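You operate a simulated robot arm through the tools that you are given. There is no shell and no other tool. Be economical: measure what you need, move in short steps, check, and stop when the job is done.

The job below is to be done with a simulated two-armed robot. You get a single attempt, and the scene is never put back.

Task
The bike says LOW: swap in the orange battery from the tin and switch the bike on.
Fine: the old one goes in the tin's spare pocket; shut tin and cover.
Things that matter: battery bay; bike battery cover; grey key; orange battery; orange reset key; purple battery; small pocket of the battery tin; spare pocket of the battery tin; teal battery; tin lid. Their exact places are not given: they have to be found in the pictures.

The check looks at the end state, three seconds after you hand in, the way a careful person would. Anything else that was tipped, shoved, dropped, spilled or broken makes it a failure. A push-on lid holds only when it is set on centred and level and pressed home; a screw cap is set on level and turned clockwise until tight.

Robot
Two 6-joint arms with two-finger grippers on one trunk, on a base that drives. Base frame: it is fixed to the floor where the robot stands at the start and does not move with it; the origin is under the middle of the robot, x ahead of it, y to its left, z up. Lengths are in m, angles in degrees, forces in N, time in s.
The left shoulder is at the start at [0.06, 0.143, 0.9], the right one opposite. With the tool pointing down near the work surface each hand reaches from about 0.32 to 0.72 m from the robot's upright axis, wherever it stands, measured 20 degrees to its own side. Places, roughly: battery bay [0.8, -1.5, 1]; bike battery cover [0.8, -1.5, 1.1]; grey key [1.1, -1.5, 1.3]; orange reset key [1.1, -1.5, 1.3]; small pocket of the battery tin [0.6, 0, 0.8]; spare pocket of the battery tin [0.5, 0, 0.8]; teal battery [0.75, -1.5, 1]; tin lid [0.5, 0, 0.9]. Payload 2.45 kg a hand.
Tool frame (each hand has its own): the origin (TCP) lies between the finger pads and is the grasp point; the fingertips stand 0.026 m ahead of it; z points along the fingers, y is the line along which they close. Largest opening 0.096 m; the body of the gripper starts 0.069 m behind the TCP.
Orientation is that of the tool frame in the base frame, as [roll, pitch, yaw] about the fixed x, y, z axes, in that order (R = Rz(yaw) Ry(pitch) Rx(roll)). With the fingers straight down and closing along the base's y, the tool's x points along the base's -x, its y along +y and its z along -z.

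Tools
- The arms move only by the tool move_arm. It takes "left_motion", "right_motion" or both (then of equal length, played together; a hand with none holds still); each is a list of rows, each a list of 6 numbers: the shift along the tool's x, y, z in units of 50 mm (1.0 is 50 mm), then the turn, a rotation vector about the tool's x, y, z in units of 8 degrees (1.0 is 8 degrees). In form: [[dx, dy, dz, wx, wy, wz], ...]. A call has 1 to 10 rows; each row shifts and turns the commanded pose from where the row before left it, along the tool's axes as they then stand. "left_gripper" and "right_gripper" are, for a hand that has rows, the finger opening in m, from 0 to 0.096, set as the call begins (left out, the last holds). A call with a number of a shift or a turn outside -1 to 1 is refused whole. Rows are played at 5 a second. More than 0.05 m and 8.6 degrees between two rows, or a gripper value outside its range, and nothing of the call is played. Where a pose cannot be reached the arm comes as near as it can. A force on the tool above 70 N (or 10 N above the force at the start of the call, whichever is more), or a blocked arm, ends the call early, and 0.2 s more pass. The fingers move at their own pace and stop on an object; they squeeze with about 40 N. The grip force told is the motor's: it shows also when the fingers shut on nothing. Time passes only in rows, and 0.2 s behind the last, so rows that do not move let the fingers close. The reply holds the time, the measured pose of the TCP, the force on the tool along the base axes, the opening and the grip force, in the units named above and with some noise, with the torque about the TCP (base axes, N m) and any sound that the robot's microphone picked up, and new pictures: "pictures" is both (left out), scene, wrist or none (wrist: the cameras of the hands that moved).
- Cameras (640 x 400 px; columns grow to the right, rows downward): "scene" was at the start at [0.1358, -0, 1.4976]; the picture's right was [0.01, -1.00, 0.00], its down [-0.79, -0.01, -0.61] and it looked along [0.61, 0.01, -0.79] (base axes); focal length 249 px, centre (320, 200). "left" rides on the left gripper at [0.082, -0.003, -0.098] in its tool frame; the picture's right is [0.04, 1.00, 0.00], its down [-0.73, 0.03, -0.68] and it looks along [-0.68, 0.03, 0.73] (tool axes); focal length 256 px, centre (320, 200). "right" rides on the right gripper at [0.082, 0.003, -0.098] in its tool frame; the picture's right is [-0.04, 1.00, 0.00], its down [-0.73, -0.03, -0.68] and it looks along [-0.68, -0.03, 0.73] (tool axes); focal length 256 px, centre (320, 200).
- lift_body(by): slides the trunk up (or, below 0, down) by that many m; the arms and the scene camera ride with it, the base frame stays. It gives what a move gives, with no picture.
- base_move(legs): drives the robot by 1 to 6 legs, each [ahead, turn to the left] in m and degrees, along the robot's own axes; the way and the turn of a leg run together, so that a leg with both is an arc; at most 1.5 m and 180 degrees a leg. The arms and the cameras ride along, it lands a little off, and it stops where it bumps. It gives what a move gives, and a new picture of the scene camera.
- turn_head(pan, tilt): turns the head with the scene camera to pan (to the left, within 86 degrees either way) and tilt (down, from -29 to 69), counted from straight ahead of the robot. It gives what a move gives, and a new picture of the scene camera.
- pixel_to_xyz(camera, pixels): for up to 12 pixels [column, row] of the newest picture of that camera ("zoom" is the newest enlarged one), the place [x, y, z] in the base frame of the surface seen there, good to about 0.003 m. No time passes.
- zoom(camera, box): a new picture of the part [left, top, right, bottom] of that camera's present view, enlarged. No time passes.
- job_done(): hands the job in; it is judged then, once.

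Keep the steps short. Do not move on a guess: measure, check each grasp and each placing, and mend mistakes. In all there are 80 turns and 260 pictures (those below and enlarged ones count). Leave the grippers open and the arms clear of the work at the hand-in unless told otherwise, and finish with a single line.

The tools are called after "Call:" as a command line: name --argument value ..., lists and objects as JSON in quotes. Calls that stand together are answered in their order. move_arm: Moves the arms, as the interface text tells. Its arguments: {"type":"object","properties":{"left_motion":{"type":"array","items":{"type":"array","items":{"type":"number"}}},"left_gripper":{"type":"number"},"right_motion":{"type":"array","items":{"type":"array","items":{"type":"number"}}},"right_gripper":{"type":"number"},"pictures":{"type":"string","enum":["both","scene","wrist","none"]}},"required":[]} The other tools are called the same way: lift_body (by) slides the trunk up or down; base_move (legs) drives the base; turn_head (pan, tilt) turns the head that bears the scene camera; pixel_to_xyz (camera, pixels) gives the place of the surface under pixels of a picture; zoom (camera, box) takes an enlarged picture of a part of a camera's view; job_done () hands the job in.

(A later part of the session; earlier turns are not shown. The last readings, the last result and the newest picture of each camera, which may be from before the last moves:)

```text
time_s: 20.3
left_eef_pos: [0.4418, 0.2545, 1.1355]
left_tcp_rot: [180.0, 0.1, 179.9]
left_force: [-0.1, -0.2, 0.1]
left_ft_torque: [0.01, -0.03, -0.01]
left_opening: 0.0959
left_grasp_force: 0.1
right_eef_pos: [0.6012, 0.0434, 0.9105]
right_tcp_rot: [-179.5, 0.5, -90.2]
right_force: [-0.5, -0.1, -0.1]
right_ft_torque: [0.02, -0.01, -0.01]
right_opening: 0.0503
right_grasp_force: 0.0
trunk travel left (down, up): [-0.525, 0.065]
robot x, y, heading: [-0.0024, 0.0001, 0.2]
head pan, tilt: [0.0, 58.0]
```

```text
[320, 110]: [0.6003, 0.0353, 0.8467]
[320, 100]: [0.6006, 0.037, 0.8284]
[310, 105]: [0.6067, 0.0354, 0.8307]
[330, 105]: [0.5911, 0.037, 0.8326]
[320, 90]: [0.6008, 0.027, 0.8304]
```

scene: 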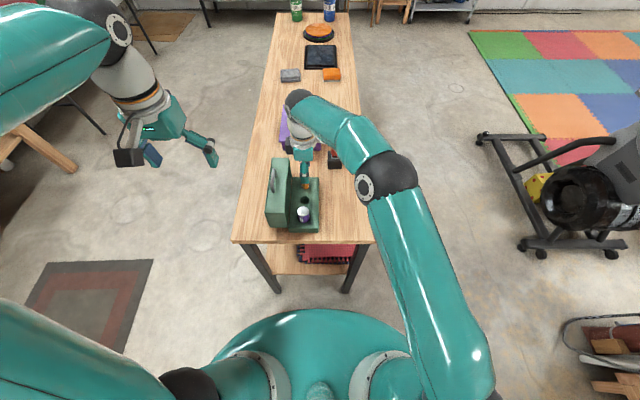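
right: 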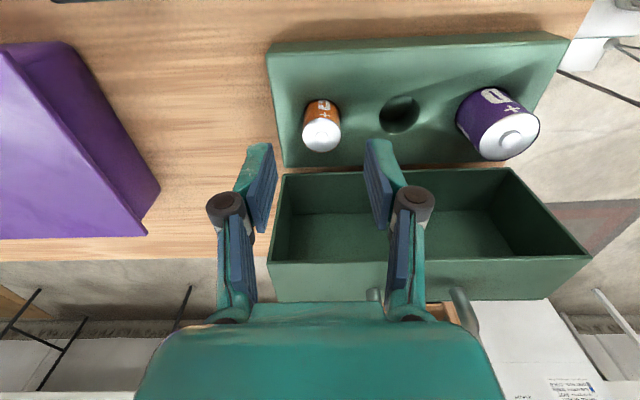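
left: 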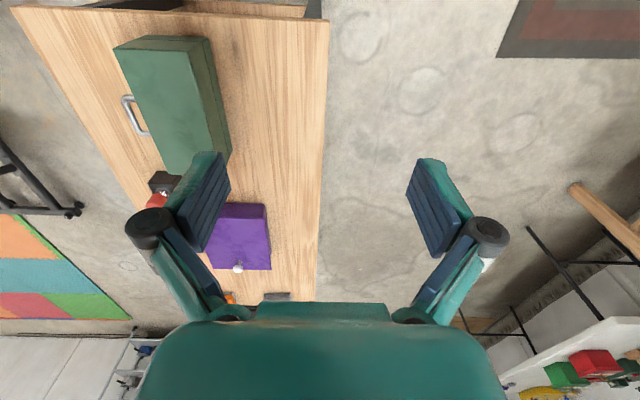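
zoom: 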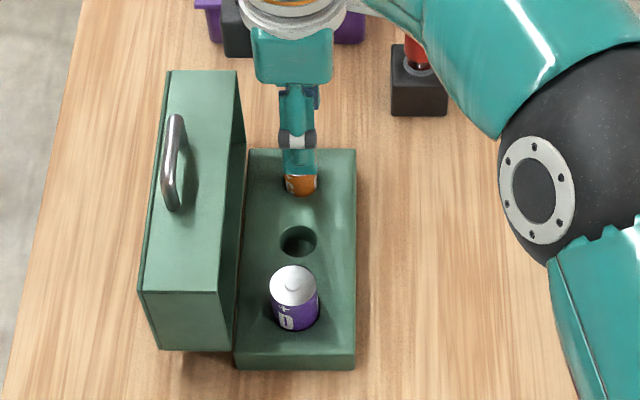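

Aligned. I'll go down 0.05 m to z≈0.861 and close.

Call:
move_arm --right_motion '[[-0.02, 0, 0.5, 0, 0, 0], [0, 0, 0.5, 0, 0, 0]]' --right_gripper 0.05 --pictures "none"

Call:
move_arm --right_motion '[[0, 0, 0, 0, 0, 0], [0, 0, 0, 0, 0, 0], [0, 0, 0, 0, 0, 0]]' --right_gripper 0.0 --pictures "wrist"

```text
time_s: 20.9
left_eef_pos: [0.4414, 0.2548, 1.1355]
left_tcp_rot: [179.9, 0.2, 179.9]
left_force: [0.2, 0.0, -0.9]
left_ft_torque: [0.0, -0.01, 0.02]
left_opening: 0.0959
left_grasp_force: 0.1
right_eef_pos: [0.6005, 0.0442, 0.8645]
right_tcp_rot: [-179.6, 0.6, -90.1]
right_force: [0.1, 0.2, -0.2]
right_ft_torque: [-0.02, 0.05, 0.02]
right_opening: 0.0499
right_grasp_force: 0.1
trunk travel left (down, up): [-0.525, 0.065]
robot x, y, heading: [0.0029, 0.003, -0.0]
head pan, tilt: [0.0, 58.0]
```

```text
time_s: 21.7
left_eef_pos: [0.4409, 0.2539, 1.1353]
left_tcp_rot: [-180.0, 0.0, 180.0]
left_force: [-0.2, 0.0, -0.2]
left_ft_torque: [-0.01, 0.02, 0.02]
left_opening: 0.096
left_grasp_force: 0.1
right_eef_pos: [0.6, 0.0439, 0.8637]
right_tcp_rot: [-179.6, 0.5, -90.2]
right_force: [-0.1, 0.3, 0.0]
right_ft_torque: [-0.03, 0.01, -0.02]
right_opening: 0.0245
right_grasp_force: 39.7
trunk travel left (down, up): [-0.525, 0.065]
robot x, y, heading: [-0.0004, -0.0018, -0.2]
head pan, tilt: [0.0, 58.0]
```

right: 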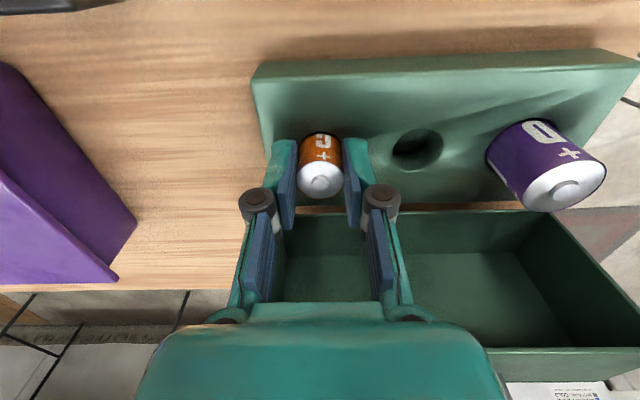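

Held (24.5 mm). I'll lift straight up to clear the tin.

Call:
move_arm --right_motion '[[0, 0, -0.5, 0, 0, 0], [0, 0, -0.9, 0, 0, 0], [0, 0, -0.9, 0, 0, 0], [0, 0, -0.9, 0, 0, 0], [0, 0, -0.9, 0, 0, 0]]' --right_gripper 0.0

Call:
zoom --camera "scene" --box '[250, 120, 370, 240]'

```text
time_s: 22.9
left_eef_pos: [0.4407, 0.2538, 1.1374]
left_tcp_rot: [-180.0, 0.2, 180.0]
left_force: [-0.3, -0.6, 0.1]
left_ft_torque: [0.03, -0.01, -0.01]
left_opening: 0.0959
left_grasp_force: 0.0
right_eef_pos: [0.5902, 0.0399, 1.0561]
right_tcp_rot: [-179.8, 0.5, -90.1]
right_force: [-0.3, -0.7, -1.6]
right_ft_torque: [0.02, -0.03, -0.01]
right_opening: 0.0247
right_grasp_force: 39.5
right hand out of reach, approached as far as the arm can: row 5
trunk travel left (down, up): [-0.525, 0.065]
robot x, y, heading: [-0.001, -0.0013, 0.2]
head pan, tilt: [0.0, 58.0]
```

scene: 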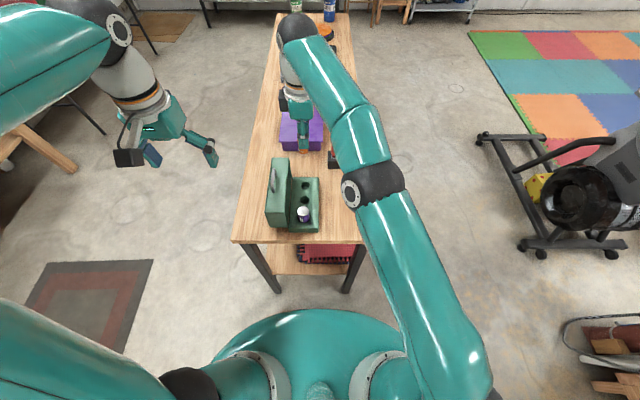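
right: 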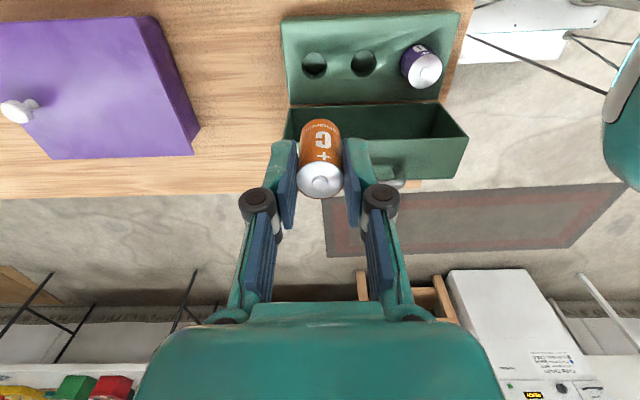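

```text
3.33 times, centred on (310, 180) of scene
```

zoom: 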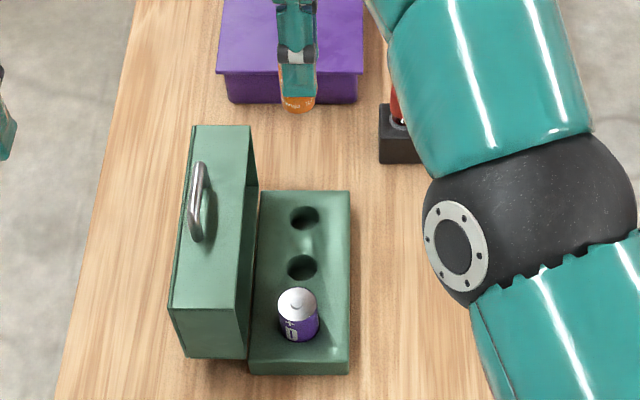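

The orange battery is out, marked with a plus at the top. I'll draw the arm in, then measure the bike's footprint for parking.

Call:
move_arm --right_motion '[[0.5, 0.8, 0, 0, 0, 0], [0.63, 0.6, 0, 0, 0, 0], [0.63, 0.6, 0, 0, 0, 0], [0.63, 0.6, 0, 0, 0, 0], [0.63, 0.6, 0, 0, 0, 0], [0.63, 0.6, 0, 0, 0, 0]]' --right_gripper 0.0 --pictures "none"

Call:
turn_head --pan -60 --tilt 40

```text
time_s: 24.3
left_eef_pos: [0.4397, 0.2538, 1.137]
left_tcp_rot: [-180.0, 0.2, 179.9]
left_force: [-0.8, 0.6, 0.3]
left_ft_torque: [0.0, -0.02, 0.02]
left_opening: 0.096
left_grasp_force: 0.0
right_eef_pos: [0.4009, -0.1434, 1.0478]
right_tcp_rot: [-179.5, 0.5, -90.2]
right_force: [0.0, -0.8, -0.7]
right_ft_torque: [-0.01, -0.01, 0.03]
right_opening: 0.0247
right_grasp_force: 40.1
trunk travel left (down, up): [-0.525, 0.065]
robot x, y, heading: [-0.0009, -0.0029, 0.2]
head pan, tilt: [0.0, 58.0]
```

```text
time_s: 25.6
left_eef_pos: [0.4405, 0.2549, 1.1356]
left_tcp_rot: [179.9, 0.1, 179.9]
left_force: [-0.3, 0.4, 0.2]
left_ft_torque: [0.05, 0.0, 0.03]
left_opening: 0.0962
left_grasp_force: 0.1
right_eef_pos: [0.4019, -0.1427, 1.049]
right_tcp_rot: [-179.6, 0.5, -90.2]
right_force: [0.2, -0.3, -0.9]
right_ft_torque: [-0.01, -0.04, -0.02]
right_opening: 0.0249
right_grasp_force: 39.7
trunk travel left (down, up): [-0.525, 0.065]
robot x, y, heading: [0.0041, 0.0004, 0.2]
head pan, tilt: [-60.0, 40.0]
```

scene: 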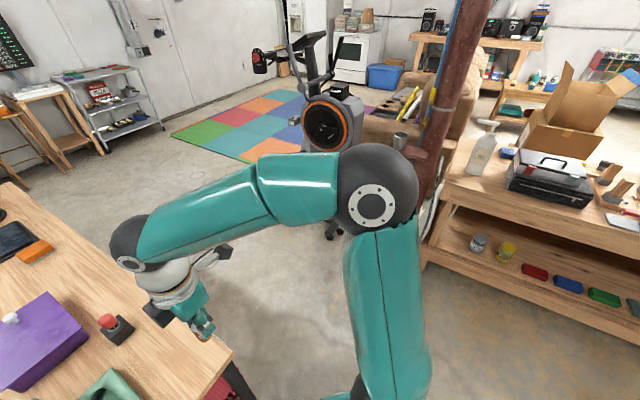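

I'll measure the obstacles on the right (bench edge, column, bike) before driving.

Call:
pixel_to_xyz --camera "scene" --pixels '[[420, 262], [440, 200], [425, 150], [455, 190], [335, 237], [290, 130], [412, 140], [340, 150], [295, 120], [355, 240], [400, 135], [210, 250]]'

```text
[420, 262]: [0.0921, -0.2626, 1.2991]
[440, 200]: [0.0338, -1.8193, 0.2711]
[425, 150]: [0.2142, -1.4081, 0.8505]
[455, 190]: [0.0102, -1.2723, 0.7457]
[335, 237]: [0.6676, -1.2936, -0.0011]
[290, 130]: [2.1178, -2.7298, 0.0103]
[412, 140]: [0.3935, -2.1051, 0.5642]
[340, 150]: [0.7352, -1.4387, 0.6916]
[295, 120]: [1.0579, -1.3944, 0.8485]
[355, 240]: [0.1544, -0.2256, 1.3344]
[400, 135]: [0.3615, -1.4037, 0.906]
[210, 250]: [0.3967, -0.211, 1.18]
```

The column with its cup shelf and the bench are near x<0.4, y<-1.27. I'll take a route that keeps clear of them and the table corner, and stop well short of the bike.

Call:
base_move --legs '[[0, -70], [0.5, 0], [0, 42], [0.6, 0], [0, -62]]'

Call:
turn_head --pan 5 --tilt 30

```text
time_s: 40.0
left_eef_pos: [0.9377, -1.1863, 1.1365]
left_tcp_rot: [-180.0, 0.1, 90.0]
left_force: [0.7, 0.7, 0.0]
left_ft_torque: [-0.03, 0.03, 0.02]
left_opening: 0.0959
left_grasp_force: 0.1
right_eef_pos: [0.5424, -1.1489, 1.0473]
right_tcp_rot: [-179.6, 0.5, -180.0]
right_force: [-0.9, 0.0, -1.1]
right_ft_torque: [0.04, 0.02, -0.02]
right_opening: 0.0246
right_grasp_force: 40.2
trunk travel left (down, up): [-0.525, 0.065]
robot x, y, heading: [0.7275, -0.7442, -89.5]
head pan, tilt: [-60.0, 40.0]
```

scene: 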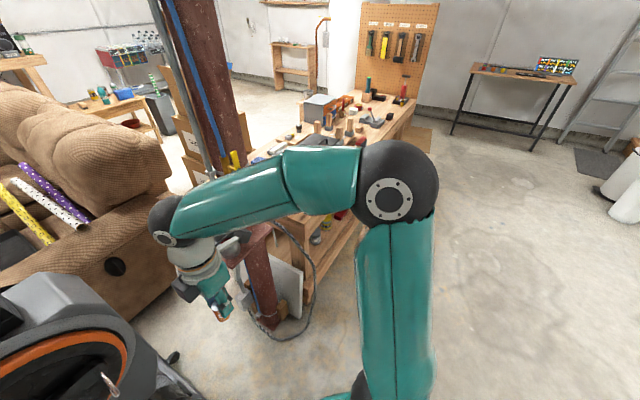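

```text
time_s: 41.4
left_eef_pos: [0.9381, -1.1873, 1.1366]
left_tcp_rot: [180.0, 0.1, 90.0]
left_force: [0.6, 0.2, 0.8]
left_ft_torque: [0.01, -0.03, 0.01]
left_opening: 0.0959
left_grasp_force: 0.1
right_eef_pos: [0.5432, -1.1488, 1.0493]
right_tcp_rot: [-179.7, 0.4, -179.9]
right_force: [-0.7, -0.5, -0.7]
right_ft_torque: [-0.01, -0.03, -0.02]
right_opening: 0.0247
right_grasp_force: 40.3
trunk travel left (down, up): [-0.525, 0.065]
robot x, y, heading: [0.7301, -0.7448, -89.4]
head pan, tilt: [5.0, 30.0]
```

scene: 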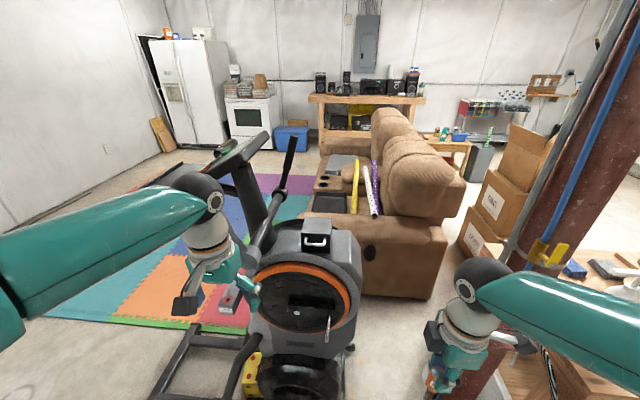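

Now I'm facing the bike, with the battery cover and its handle at (317,238). I'll zoom in and measure.

Call:
zoom --camera "scene" --box '[250, 200, 380, 290]'

Call:
zoom --camera "scene" --box '[130, 110, 310, 230]'

Call:
pixel_to_xyz --camera "scene" --pixels '[[316, 240], [316, 250], [303, 253], [331, 253], [302, 232], [330, 232], [305, 222], [328, 222], [300, 300], [240, 145], [290, 150], [265, 235]]'

```text
4.44 times, centred on (315, 245) of scene
```

zoom: 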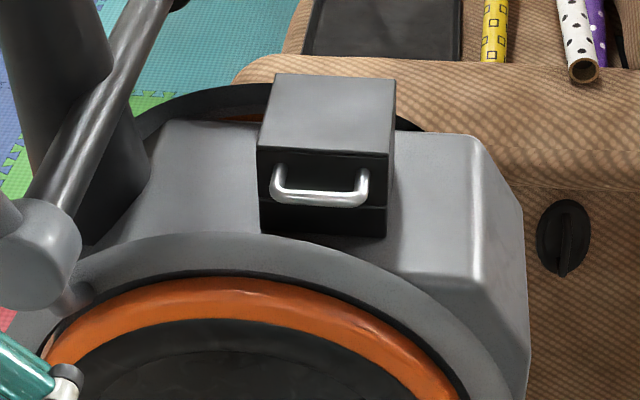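

```text
3.33 times, centred on (220, 170) of scene
```

zoom: 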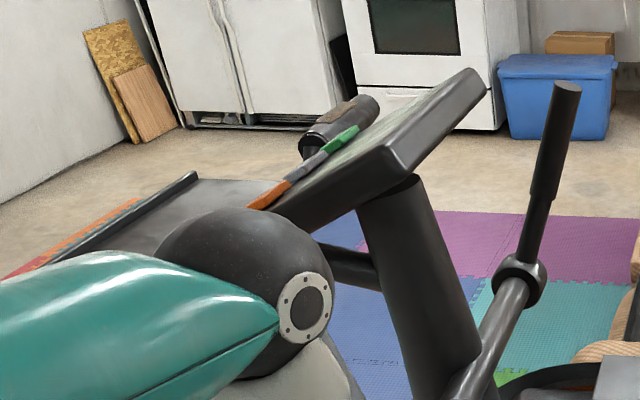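

```text
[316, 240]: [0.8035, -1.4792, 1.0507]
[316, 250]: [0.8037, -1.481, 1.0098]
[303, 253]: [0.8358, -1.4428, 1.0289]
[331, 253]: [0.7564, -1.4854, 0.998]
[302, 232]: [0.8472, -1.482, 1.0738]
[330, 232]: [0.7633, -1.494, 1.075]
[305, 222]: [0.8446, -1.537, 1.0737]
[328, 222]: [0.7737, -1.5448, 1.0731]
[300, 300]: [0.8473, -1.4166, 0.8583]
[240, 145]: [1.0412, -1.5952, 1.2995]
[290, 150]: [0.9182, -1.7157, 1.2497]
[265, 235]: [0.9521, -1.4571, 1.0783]
```

The cover is a black box: x 0.763–0.847, front y≈-1.485, top z≈1.075. Its handle is at (0.805,-1.465,1.05), facing me. The console's coloured keys I'll view later. First I'll turn the left hand about its axis by 90°.

Call:
move_arm --left_motion '[[0, 0, 0, 0, 0, -1], [0, 0, 0, 0, 0, -1], [0, 0, 0, 0, 0, -1], [0, 0, 0, 0, 0, -1], [0, 0, 0, 0, 0, -1], [0, 0, 0, 0, 0, -1], [0, 0, 0, 0, 0, -1], [0, 0, 0, 0, 0, -1], [0, 0, 0, 0, 0, -1], [0, 0, 0, 0, 0, -1]]' --left_gripper 0.05 --pictures "none"

Call:
move_arm --left_motion '[[0, 0, 0, 0, 0, -1], [0, 0, 0, 1, 0, -0.25], [0, 0, 0, 1, 0, 0], [0, 0, 0, 1, 0, 0], [0, 0, 0, 1, 0, 0], [0, 0, 0, 1, 0, 0], [0, 0, 0, 1, 0, 0], [0, 0, 0, 1, 0, 0], [0, 0, 0, 1, 0, 0]]' --left_gripper 0.05 --pictures "none"

Call:
turn_head --pan 0 --tilt 52

```text
time_s: 43.6
left_eef_pos: [0.9402, -1.1881, 1.1367]
left_tcp_rot: [-179.8, -0.1, 170.2]
left_force: [-0.6, 0.2, 1.1]
left_ft_torque: [0.01, 0.02, 0.02]
left_opening: 0.0501
left_grasp_force: 0.1
right_eef_pos: [0.542, -1.1476, 1.0482]
right_tcp_rot: [-179.6, 0.5, 179.9]
right_force: [-0.2, 0.6, -0.2]
right_ft_torque: [0.0, -0.01, 0.01]
right_opening: 0.0247
right_grasp_force: 40.3
trunk travel left (down, up): [-0.525, 0.065]
robot x, y, heading: [0.7265, -0.7466, -89.4]
head pan, tilt: [5.0, 30.0]
```

```text
time_s: 45.6
left_eef_pos: [0.954, -1.1758, 1.1758]
left_tcp_rot: [-116.4, -0.1, 179.8]
left_force: [1.0, 0.7, -0.1]
left_ft_torque: [0.01, 0.0, 0.0]
left_opening: 0.0501
left_grasp_force: 0.0
left hand out of reach, approached as far as the arm can: row 9
right_eef_pos: [0.5425, -1.1468, 1.0489]
right_tcp_rot: [-179.5, 0.4, 180.0]
right_force: [0.0, -0.1, -0.2]
right_ft_torque: [-0.04, -0.02, -0.02]
right_opening: 0.0247
right_grasp_force: 39.9
trunk travel left (down, up): [-0.525, 0.065]
robot x, y, heading: [0.726, -0.7462, -89.5]
head pan, tilt: [5.0, 30.0]
```

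```text
time_s: 46.5
left_eef_pos: [0.9533, -1.1766, 1.1734]
left_tcp_rot: [-116.4, 0.0, 179.8]
left_force: [-0.5, -0.1, 0.0]
left_ft_torque: [-0.01, 0.0, -0.01]
left_opening: 0.0501
left_grasp_force: 0.0
right_eef_pos: [0.5423, -1.1491, 1.0482]
right_tcp_rot: [-179.5, 0.5, 180.0]
right_force: [-0.7, -0.7, -0.6]
right_ft_torque: [0.01, 0.01, -0.02]
right_opening: 0.0247
right_grasp_force: 39.6
trunk travel left (down, up): [-0.525, 0.065]
robot x, y, heading: [0.724, -0.7463, -89.5]
head pan, tilt: [0.0, 52.0]
```

scene: 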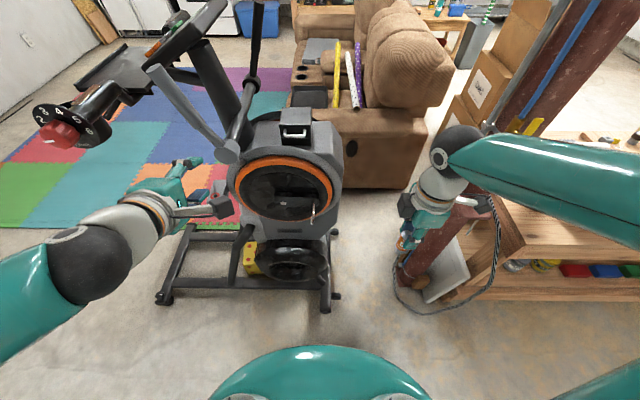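

I'll measure the near feet of the bike for driving clearance.

Call:
pixel_to_xyz --camera "scene" --pixels '[[325, 308], [163, 300], [290, 275], [313, 213], [65, 135], [310, 345]]'

Call:
zoom --camera "scene" --box '[20, 0, 240, 150]'

```text
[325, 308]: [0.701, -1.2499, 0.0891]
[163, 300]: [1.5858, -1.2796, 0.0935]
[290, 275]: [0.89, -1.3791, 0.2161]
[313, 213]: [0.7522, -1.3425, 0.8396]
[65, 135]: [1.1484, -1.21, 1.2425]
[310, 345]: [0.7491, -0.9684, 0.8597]
```

```text
2.67 times, centred on (130, 75) of scene
```

zoom: 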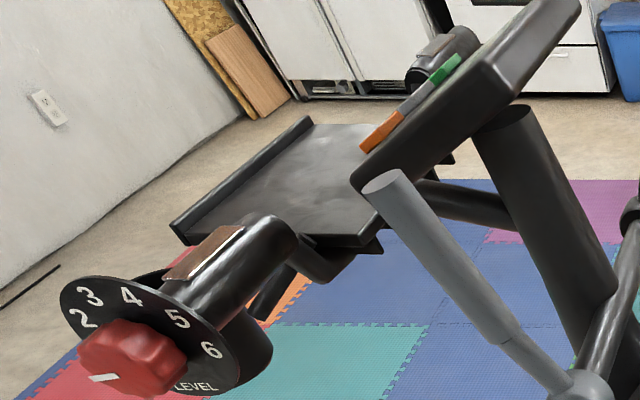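

The near foot is at y≈-1.25 and the robot's front at about -0.97. First I'll bring the left hand in front of the cover (x≈0.8), clear of the bike's lever.

Call:
move_arm --left_motion '[[0.75, 0.36, 0.18, 0, 0, 0], [0.75, 0.36, 0.18, 0, 0, 0], [0.75, 0.36, 0.18, 0, 0, 0], [0.75, 0.36, 0.18, 0, 0, 0]]' --left_gripper 0.05 --pictures "none"

Call:
base_move --legs '[[0.16, 0]]'

```text
time_s: 47.5
left_eef_pos: [0.8753, -1.1642, 1.2133]
left_tcp_rot: [-116.5, 0.0, 179.7]
left_force: [0.7, 0.5, -0.1]
left_ft_torque: [-0.02, 0.0, 0.02]
left_opening: 0.0499
left_grasp_force: 0.1
left hand out of reach, approached as far as the arm can: row 1, 2, 3, 4
right_eef_pos: [0.543, -1.1486, 1.0479]
right_tcp_rot: [-179.6, 0.5, 179.9]
right_force: [0.0, 0.2, -1.3]
right_ft_torque: [0.02, -0.01, 0.01]
right_opening: 0.0249
right_grasp_force: 39.9
trunk travel left (down, up): [-0.525, 0.065]
robot x, y, heading: [0.7266, -0.7489, -89.5]
head pan, tilt: [0.0, 52.0]
```

```text
time_s: 48.9
left_eef_pos: [0.8796, -1.3297, 1.2127]
left_tcp_rot: [-116.5, 0.0, 179.9]
left_force: [-0.1, -0.5, 0.5]
left_ft_torque: [0.03, 0.03, -0.04]
left_opening: 0.0501
left_grasp_force: 0.0
right_eef_pos: [0.5454, -1.3149, 1.049]
right_tcp_rot: [-179.8, 0.5, -179.9]
right_force: [-0.6, 0.4, -0.4]
right_ft_torque: [0.0, -0.01, -0.04]
right_opening: 0.0247
right_grasp_force: 39.7
trunk travel left (down, up): [-0.525, 0.065]
robot x, y, heading: [0.7262, -0.9114, -89.2]
head pan, tilt: [0.0, 52.0]
```

scene: 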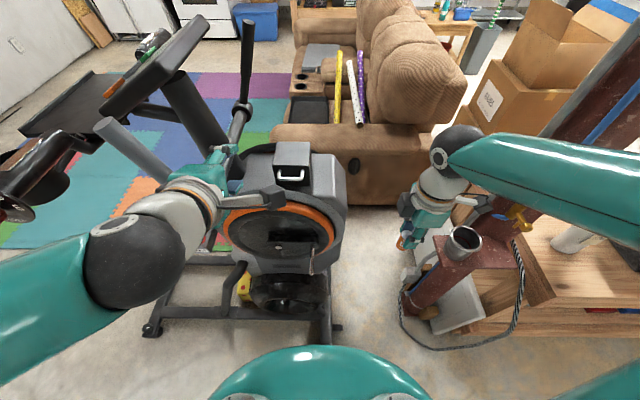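

I'll let the left arm settle with a small forward step and see where it goes.

Call:
move_arm --left_motion '[[0, -0.2, 0.4, 0, 0, 0], [0, -0.2, 0.4, 0, 0, 0]]' --left_gripper 0.05

```text
time_s: 49.5
left_eef_pos: [0.8786, -1.3719, 1.2143]
left_tcp_rot: [-116.6, 0.0, 179.7]
left_force: [-1.0, 0.1, -0.6]
left_ft_torque: [-0.02, -0.01, 0.02]
left_opening: 0.05
left_grasp_force: 0.0
right_eef_pos: [0.5446, -1.3123, 1.0492]
right_tcp_rot: [-179.6, 0.6, -179.9]
right_force: [0.0, 0.7, -0.6]
right_ft_torque: [0.01, 0.0, 0.0]
right_opening: 0.0247
right_grasp_force: 40.3
trunk travel left (down, up): [-0.525, 0.065]
robot x, y, heading: [0.7276, -0.9079, -88.9]
head pan, tilt: [0.0, 52.0]
```

scene: 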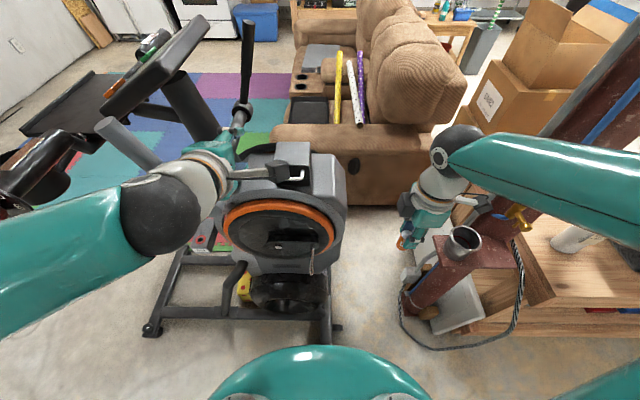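
left: 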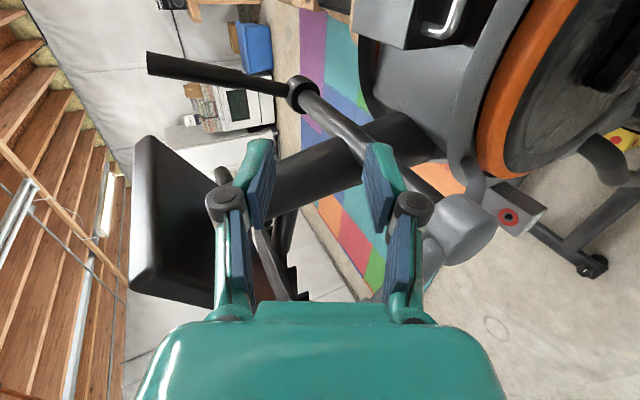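

The command follows the measured pose. Next, left hand to the pre-grasp point in front of the cover handle.

Call:
move_arm --left_motion '[[0.73, 0.1, 0.1, 0, 0, 0], [0.73, 0.45, 0.26, 0, 0, 0], [0, 0.8, 0.44, 0, 0, 0], [0, 0.8, 0.44, 0, 0, 0]]' --left_gripper 0.05

Call:
zoom --camera "scene" --box '[220, 120, 380, 240]'

```text
time_s: 50.5
left_eef_pos: [0.8623, -1.3922, 1.2136]
left_tcp_rot: [-117.3, 0.2, 179.4]
left_force: [-0.5, 0.2, 0.5]
left_ft_torque: [-0.02, -0.03, 0.0]
left_opening: 0.0498
left_grasp_force: 0.1
left hand out of reach, approached as far as the arm can: row 1, 2, 3, 4
right_eef_pos: [0.5458, -1.3132, 1.0488]
right_tcp_rot: [-179.6, 0.5, -180.0]
right_force: [0.4, -0.8, -1.0]
right_ft_torque: [0.0, 0.03, 0.04]
right_opening: 0.0247
right_grasp_force: 40.2
trunk travel left (down, up): [-0.525, 0.065]
robot x, y, heading: [0.728, -0.9129, -89.2]
head pan, tilt: [0.0, 52.0]
```

scene: 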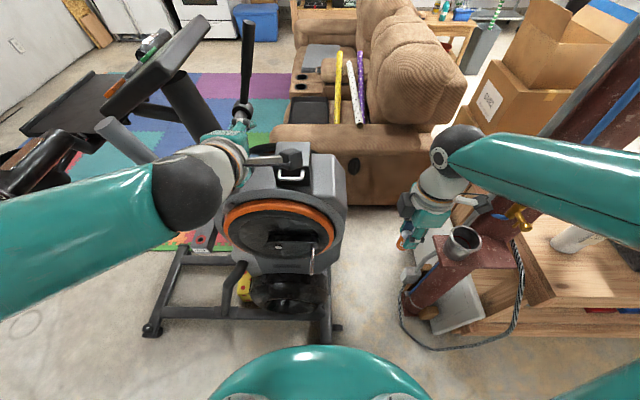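
left: 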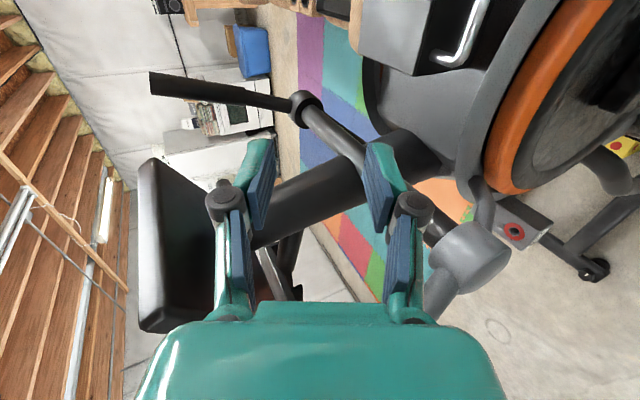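

```text
3.33 times, centred on (300, 180) of scene
```

zoom: 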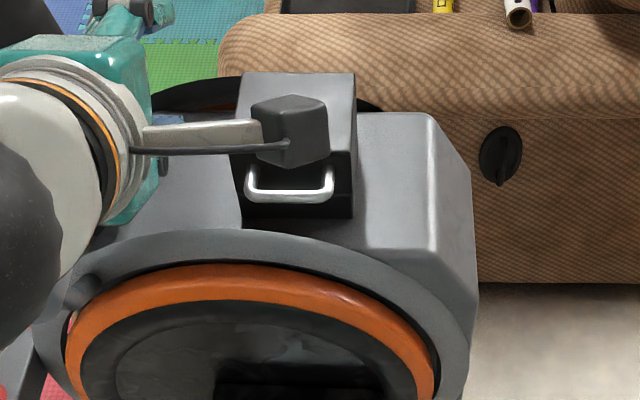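

In this wrist pose the left arm can't get lower. New plan: return the hand to its natural pose, pitch it forward, and hook the handle from below with closed fingers, since the hinge holds by friction. I'll undo the rotation first.

Call:
move_arm --left_motion '[[0, 0, -1, -1, 0, 0], [0, 0, -0.5, -1, 0, 0], [0, 0, 0, -1, 0, 0], [0, 0, 0, -1, 0, 0], [0, 0, 0, -1, 0, 0], [0, 0, 0, -1, 0, 0], [0, 0, 0, -1, 0, 0], [0, 0, 0, -1, 0, 0]]' --left_gripper 0.0 --pictures "none"

Call:
move_arm --left_motion '[[0, 0, 0, 0, 0, 1], [0, 0, 0, 0, 0, 1], [0, 0, 0, 0, 0, 1], [0, 0, 0, 0, 0, 1], [0, 0, 0, 0, 0, 1], [0, 0, 0, 0, 0, 1], [0, 0, 0, 0, 0, 1], [0, 0, 0, 0, 0, 1], [0, 0, 0, 0, 0, 1], [0, 0, 0, 0, 0, 1]]' --left_gripper 0.0

```text
time_s: 52.3
left_eef_pos: [0.8619, -1.329, 1.251]
left_tcp_rot: [179.3, 0.1, 179.8]
left_force: [0.3, -0.6, -0.4]
left_ft_torque: [0.02, -0.01, 0.01]
left_opening: 0.0001
left_grasp_force: 28.6
right_eef_pos: [0.5446, -1.3146, 1.0486]
right_tcp_rot: [-179.7, 0.6, -180.0]
right_force: [-0.2, -0.4, -1.3]
right_ft_torque: [0.0, -0.04, -0.02]
right_opening: 0.0247
right_grasp_force: 39.8
trunk travel left (down, up): [-0.525, 0.065]
robot x, y, heading: [0.728, -0.9085, -89.5]
head pan, tilt: [0.0, 52.0]
```

```text
time_s: 54.5
left_eef_pos: [0.8603, -1.3295, 1.2519]
left_tcp_rot: [179.9, -0.6, 99.6]
left_force: [-0.1, -0.2, 0.8]
left_ft_torque: [0.03, 0.0, 0.0]
left_opening: 0.0
left_grasp_force: 28.4
right_eef_pos: [0.545, -1.3124, 1.0488]
right_tcp_rot: [-179.6, 0.5, -179.9]
right_force: [-0.1, -0.6, -0.3]
right_ft_torque: [0.0, 0.01, -0.01]
right_opening: 0.0247
right_grasp_force: 39.9
trunk travel left (down, up): [-0.525, 0.065]
robot x, y, heading: [0.7249, -0.9111, -89.3]
head pan, tilt: [0.0, 52.0]
```

scene: 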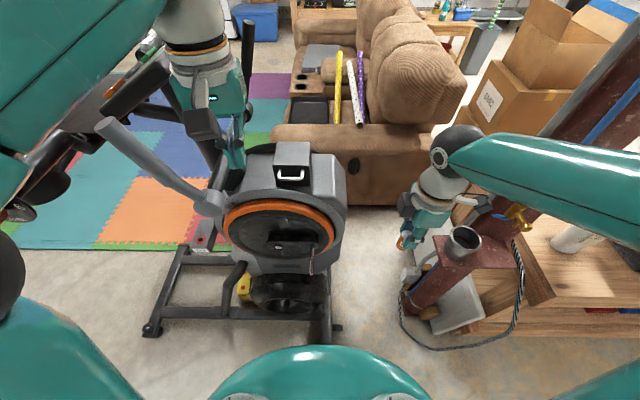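
left: 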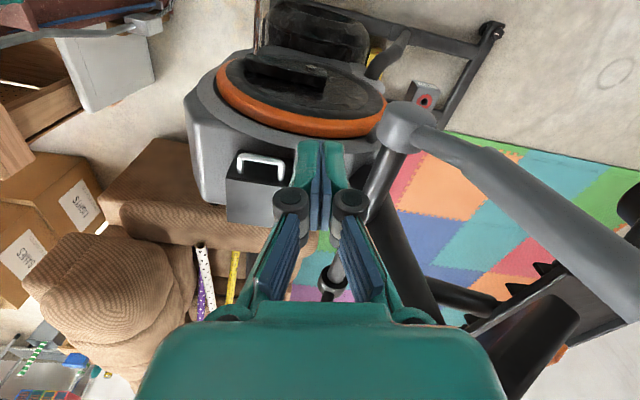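

Natural pose recovered. I'll shift to x≈0.805, go forward above the cover and pitch the hand forward.

Call:
move_arm --left_motion '[[0, -0.55, 0, 0, 0, 0.6], [0, -0.55, 0, 0, 0, 0.6], [-0.8, 0, 0, 0, 0, 0], [-0.8, 0, 0, 0, 0, 0], [0, 0, 0, 0, -1, 0], [0, 0, 0, 0, -1, 0], [0, 0, 0, 0, -1, 0], [0, 0, 0, 0, -1, 0], [0, 0, 0, 0, -1, 0]]' --left_gripper 0.0 --pictures "none"

Call:
move_arm --left_motion '[[0, 0, 0, 0, -1, 0], [0, 0, 0, 0, -1, 0], [0, 0, 0, 0, -1, 0], [0, 0, 0, 0, -1, 0]]' --left_gripper 0.0

```text
time_s: 56.5
left_eef_pos: [0.8087, -1.4056, 1.2386]
left_tcp_rot: [-179.9, 39.9, 90.1]
left_force: [-0.6, 0.5, -0.4]
left_ft_torque: [-0.05, -0.02, -0.03]
left_opening: 0.0
left_grasp_force: 28.3
left hand out of reach, approached as far as the arm can: row 4
right_eef_pos: [0.5448, -1.3115, 1.048]
right_tcp_rot: [-179.6, 0.5, -179.9]
right_force: [0.1, 0.5, -1.1]
right_ft_torque: [0.03, 0.0, 0.01]
right_opening: 0.0248
right_grasp_force: 39.5
trunk travel left (down, up): [-0.525, 0.065]
robot x, y, heading: [0.7295, -0.9106, -89.3]
head pan, tilt: [0.0, 52.0]
```

```text
time_s: 57.5
left_eef_pos: [0.8078, -1.4062, 1.2384]
left_tcp_rot: [180.0, 71.5, 90.1]
left_force: [0.3, 0.4, -0.1]
left_ft_torque: [0.0, 0.0, 0.02]
left_opening: 0.0
left_grasp_force: 28.8
right_eef_pos: [0.5456, -1.3131, 1.0486]
right_tcp_rot: [-179.6, 0.4, -179.9]
right_force: [0.6, 0.7, -0.7]
right_ft_torque: [0.01, 0.03, 0.01]
right_opening: 0.0247
right_grasp_force: 39.9
trunk travel left (down, up): [-0.525, 0.065]
robot x, y, heading: [0.7252, -0.9091, -89.3]
head pan, tilt: [0.0, 52.0]
```

scene: 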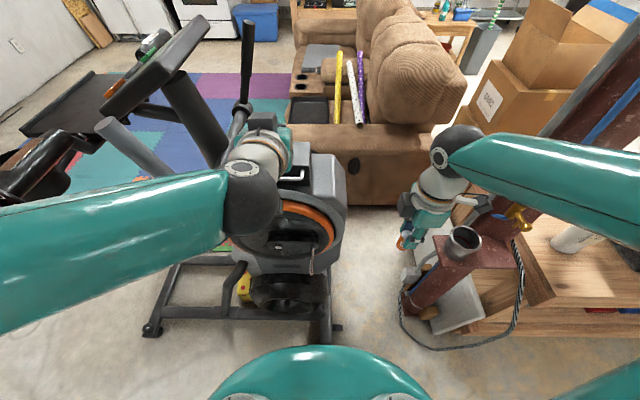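
left: 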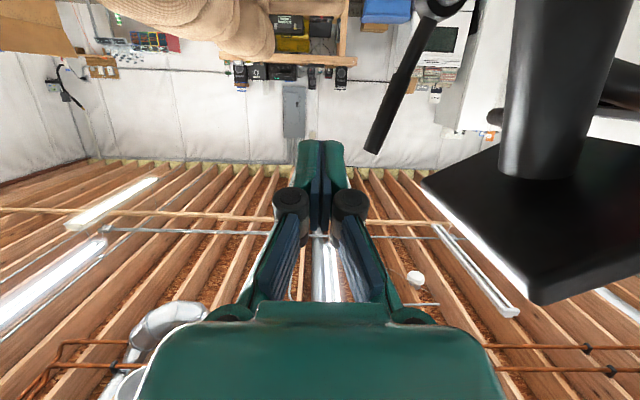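

The pose is reached. I'll measure the handle again.

Call:
zoom --camera "scene" --box '[260, 130, 360, 210]'

Call:
pixel_to_xyz --camera "scene" --pixels '[[292, 178], [286, 178], [299, 178], [303, 178], [304, 172], [292, 184], [300, 186], [307, 186], [309, 167], [320, 200], [310, 195]]'

```text
5.00 times, centred on (310, 170) of scene
```

zoom: 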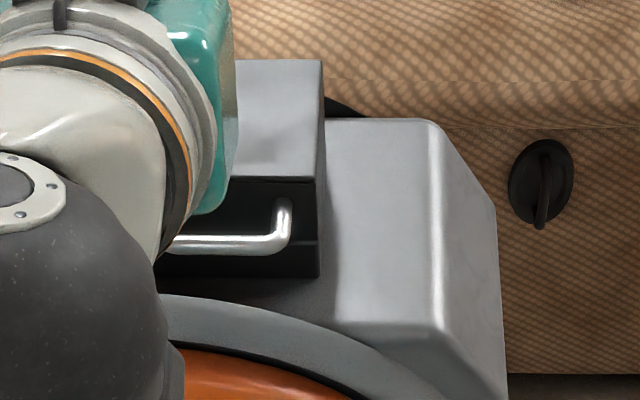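

```text
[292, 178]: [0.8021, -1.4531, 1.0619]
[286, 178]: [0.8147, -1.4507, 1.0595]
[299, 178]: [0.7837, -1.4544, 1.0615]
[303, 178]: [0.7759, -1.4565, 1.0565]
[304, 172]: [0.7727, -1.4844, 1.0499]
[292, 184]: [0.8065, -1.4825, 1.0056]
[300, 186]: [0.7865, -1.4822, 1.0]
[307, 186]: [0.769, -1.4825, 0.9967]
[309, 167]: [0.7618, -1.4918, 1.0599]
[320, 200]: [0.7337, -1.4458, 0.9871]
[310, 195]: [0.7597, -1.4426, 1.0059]
```

Bar at y≈-1.453, z≈1.059; cover front at y≈-1.483. I'll lower the left hand in front of and below the bar.

Call:
move_arm --left_motion '[[0.8, 0, 0.2, 0, 0, 0], [0.8, 0, 0.2, 0, 0, 0], [0.8, 0, 0.2, 0, 0, 0], [0.8, 0, 0.2, 0, 0, 0], [0.84, 0, 0.22, 0, 0, 0]]' --left_gripper 0.0

Call:
zoom --camera "scene" --box '[230, 120, 370, 240]'

```text
time_s: 58.7
left_eef_pos: [0.8042, -1.3923, 1.0279]
left_tcp_rot: [180.0, 71.5, 90.2]
left_force: [-0.4, -0.3, -1.1]
left_ft_torque: [0.02, 0.0, 0.0]
left_opening: 0.0001
left_grasp_force: 28.6
right_eef_pos: [0.5453, -1.3138, 1.0498]
right_tcp_rot: [-179.7, 0.5, -179.9]
right_force: [0.2, -0.9, -1.4]
right_ft_torque: [0.01, -0.04, 0.03]
right_opening: 0.0249
right_grasp_force: 39.9
trunk travel left (down, up): [-0.525, 0.065]
robot x, y, heading: [0.7257, -0.9084, -89.2]
head pan, tilt: [0.0, 52.0]
```

scene: 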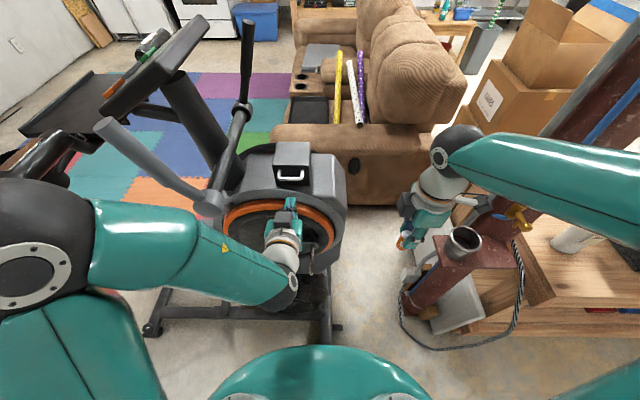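
left: 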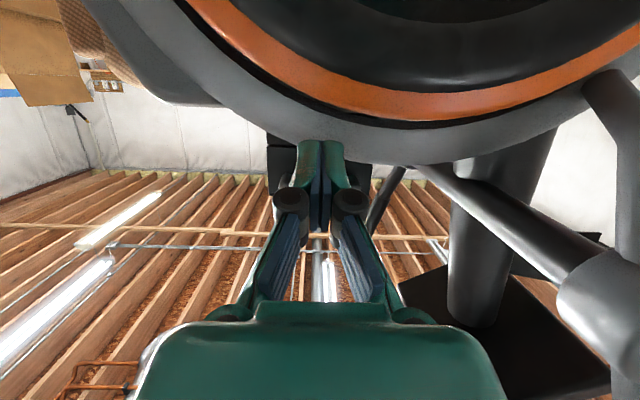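

```text
3.33 times, centred on (300, 180) of scene
```

zoom: 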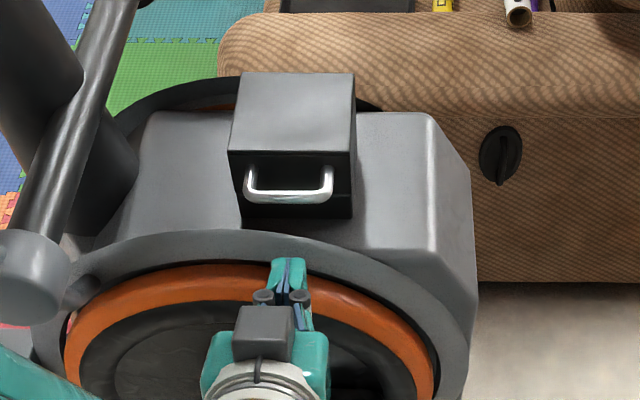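

The fingers are centred under the handle. I'll slide them forward under the bar.

Call:
move_arm --left_motion '[[-0.22, 0, 0.55, 0, 0, 0], [-0.22, 0, 0.53, 0, 0, 0]]' --left_gripper 0.0

Call:
zoom --camera "scene" --box '[230, 120, 370, 240]'

```text
time_s: 59.3
left_eef_pos: [0.8071, -1.4502, 1.0327]
left_tcp_rot: [-180.0, 71.5, 90.2]
left_force: [0.7, -0.7, 1.0]
left_ft_torque: [0.01, -0.01, -0.02]
left_opening: 0.0001
left_grasp_force: 28.7
right_eef_pos: [0.5437, -1.3132, 1.0496]
right_tcp_rot: [-179.6, 0.4, -179.9]
right_force: [-0.1, 1.2, -1.0]
right_ft_torque: [-0.01, 0.02, 0.02]
right_opening: 0.0247
right_grasp_force: 39.8
trunk travel left (down, up): [-0.525, 0.065]
robot x, y, heading: [0.7295, -0.9119, -89.1]
head pan, tilt: [0.0, 52.0]
```

scene: 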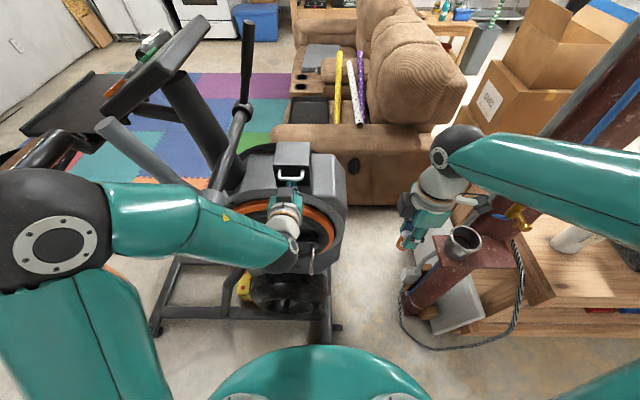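
left: 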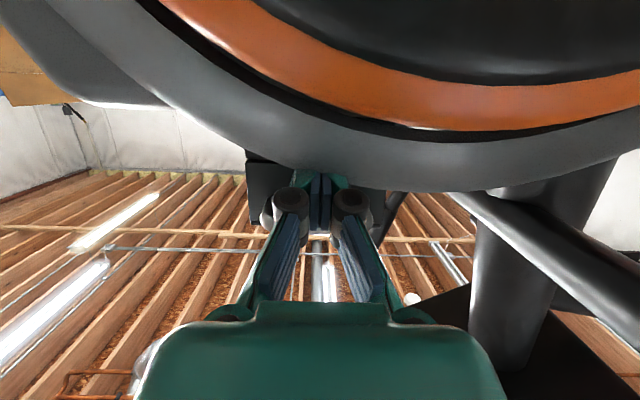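

```text
3.33 times, centred on (300, 180) of scene
```

zoom: 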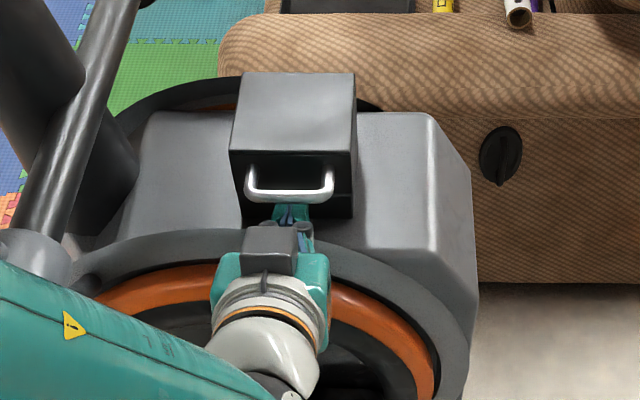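

The fingers are under the bar. I'll lift slowly: up 6 cm with a slight forward drift.

Call:
move_arm --left_motion '[[-0.38, 0, -0.127, 0, 0, 0], [-0.43, 0, 0.025, 0, 0, 0], [-0.455, 0, 0.1, 0, 0, 0]]' --left_gripper 0.0 --pictures "none"

Call:
zoom --camera "scene" --box '[230, 120, 370, 240]'

```text
time_s: 60.1
left_eef_pos: [0.8066, -1.4688, 1.0964]
left_tcp_rot: [180.0, 71.6, 90.2]
left_force: [-0.1, 0.3, -1.3]
left_ft_torque: [0.03, 0.03, 0.02]
left_opening: 0.0
left_grasp_force: 28.1
right_eef_pos: [0.5452, -1.3126, 1.0491]
right_tcp_rot: [-179.6, 0.6, -179.9]
right_force: [0.3, -0.2, -1.0]
right_ft_torque: [0.03, -0.01, 0.0]
right_opening: 0.0244
right_grasp_force: 40.1
trunk travel left (down, up): [-0.525, 0.065]
robot x, y, heading: [0.7284, -0.9125, -89.2]
head pan, tilt: [0.0, 52.0]
```

```text
3.33 times, centred on (300, 180) of scene
```

zoom: 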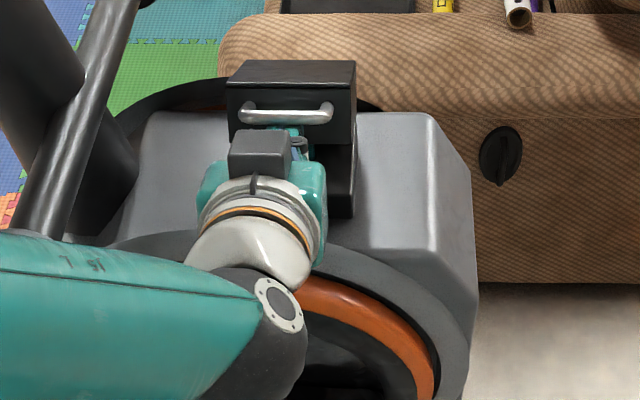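

The cover is opening. I'll continue the lift a little further forward and up.

Call:
move_arm --left_motion '[[-0.36, 0, 0.13, 0, 0, 0], [-0.36, 0, 0.15, 0, 0, 0]]' --left_gripper 0.0 --pictures "none"

Call:
zoom --camera "scene" --box '[230, 120, 370, 240]'

Call:
pixel_to_xyz --camera "zoom" --pixels '[[320, 100], [345, 130], [350, 110], [345, 70], [235, 90], [345, 150], [345, 205]]'

```text
time_s: 60.7
left_eef_pos: [0.8067, -1.4947, 1.1262]
left_tcp_rot: [179.9, 71.5, 90.1]
left_force: [-0.2, 0.5, 0.1]
left_ft_torque: [0.01, 0.03, -0.04]
left_opening: 0.0
left_grasp_force: 28.5
right_eef_pos: [0.5451, -1.3125, 1.0489]
right_tcp_rot: [-179.6, 0.4, -179.9]
right_force: [-0.2, 0.1, -0.5]
right_ft_torque: [-0.01, 0.01, 0.01]
right_opening: 0.0246
right_grasp_force: 39.9
trunk travel left (down, up): [-0.525, 0.065]
robot x, y, heading: [0.7293, -0.9111, -89.5]
head pan, tilt: [0.0, 52.0]
```

```text
3.33 times, centred on (300, 180) of scene
```

zoom: 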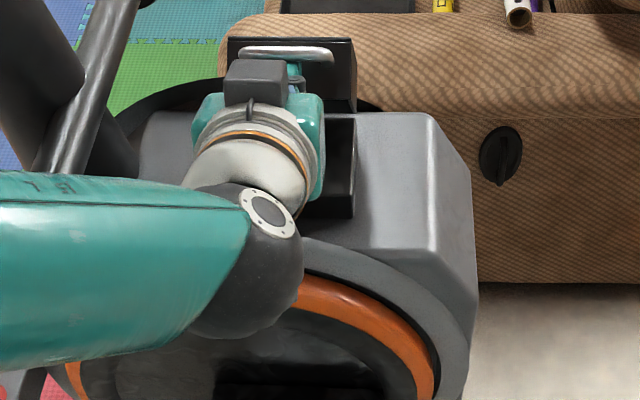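

```text
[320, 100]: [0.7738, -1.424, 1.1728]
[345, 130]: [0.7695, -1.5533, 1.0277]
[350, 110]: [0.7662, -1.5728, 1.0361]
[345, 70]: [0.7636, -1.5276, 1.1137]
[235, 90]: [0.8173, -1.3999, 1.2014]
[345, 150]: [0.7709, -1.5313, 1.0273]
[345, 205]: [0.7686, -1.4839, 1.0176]
```

The cover is about half open. I'll back the hand off and check that it holds.

Call:
move_arm --left_motion '[[0.1, 0, -1, 0, 0, 0], [0, 0, -0.8, 0, 0, 0], [0.8, 0, 0.2, 0, 0, 0]]' --left_gripper 0.0 --pictures "none"

Call:
zoom --camera "scene" --box '[230, 120, 370, 240]'

Call:
pixel_to_xyz --camera "zoom" --pixels '[[345, 70], [350, 110], [290, 110], [290, 90], [240, 110], [290, 50], [290, 130], [345, 40], [235, 40], [290, 70]]'

```text
refused: row 1 steps farther than a row can; nothing moved
```

```text
3.33 times, centred on (300, 180) of scene
```

zoom: 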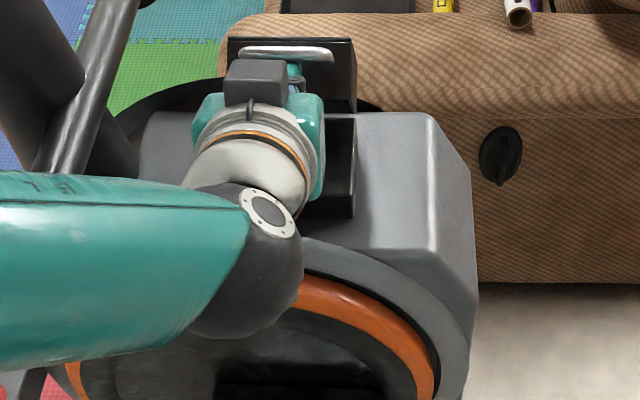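

```text
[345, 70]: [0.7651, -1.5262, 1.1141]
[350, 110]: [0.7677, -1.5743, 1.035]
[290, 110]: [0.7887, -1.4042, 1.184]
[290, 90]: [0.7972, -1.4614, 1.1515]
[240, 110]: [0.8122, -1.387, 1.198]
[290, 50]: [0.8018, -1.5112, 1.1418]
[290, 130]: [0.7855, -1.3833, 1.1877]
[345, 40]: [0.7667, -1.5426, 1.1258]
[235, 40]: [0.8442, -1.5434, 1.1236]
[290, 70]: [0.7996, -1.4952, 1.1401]
```

The bar is at (y -1.511, z 1.142), so the cover stands at about 54°. I'll back out and lower the fingers to rim height.

Call:
move_arm --left_motion '[[0.304, 0, -0.91, 0, 0, 0], [0.854, 0, -0.346, 0, 0, 0]]' --left_gripper 0.0 --pictures "none"

Call:
zoom --camera "scene" --box '[230, 120, 370, 240]'

Call:
pixel_to_xyz --camera "zoom" --pixels '[[345, 70], [350, 108], [290, 80], [290, 90], [240, 100], [290, 50], [345, 100], [345, 40], [235, 40], [290, 110]]'

```text
time_s: 61.3
left_eef_pos: [0.8073, -1.4165, 1.0913]
left_tcp_rot: [-179.9, 71.6, 90.3]
left_force: [-0.2, -0.3, 0.0]
left_ft_torque: [0.0, 0.02, 0.04]
left_opening: 0.0002
left_grasp_force: 28.8
right_eef_pos: [0.5454, -1.3131, 1.049]
right_tcp_rot: [-179.6, 0.5, -179.9]
right_force: [-0.3, -1.2, -0.6]
right_ft_torque: [0.04, 0.02, 0.0]
right_opening: 0.0245
right_grasp_force: 40.3
trunk travel left (down, up): [-0.525, 0.065]
robot x, y, heading: [0.7297, -0.9138, -89.2]
head pan, tilt: [0.0, 52.0]
```

```text
3.33 times, centred on (300, 180) of scene
```

zoom: 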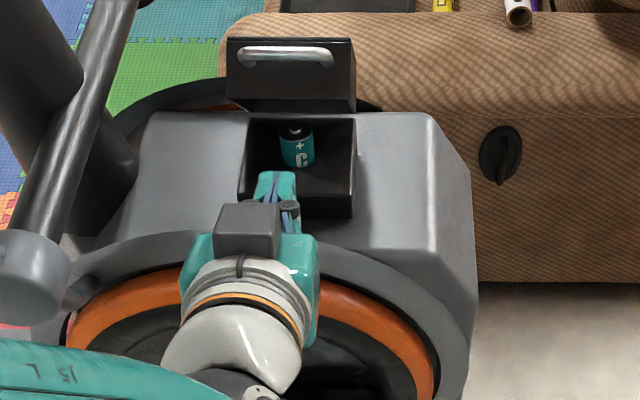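

```text
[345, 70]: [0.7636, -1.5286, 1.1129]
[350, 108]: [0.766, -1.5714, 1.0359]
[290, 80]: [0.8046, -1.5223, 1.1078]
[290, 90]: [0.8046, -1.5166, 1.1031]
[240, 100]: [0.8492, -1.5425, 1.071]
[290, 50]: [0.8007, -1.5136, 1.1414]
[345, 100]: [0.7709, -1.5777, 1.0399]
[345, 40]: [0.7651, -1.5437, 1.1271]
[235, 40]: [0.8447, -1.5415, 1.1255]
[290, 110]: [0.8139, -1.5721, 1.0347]
```

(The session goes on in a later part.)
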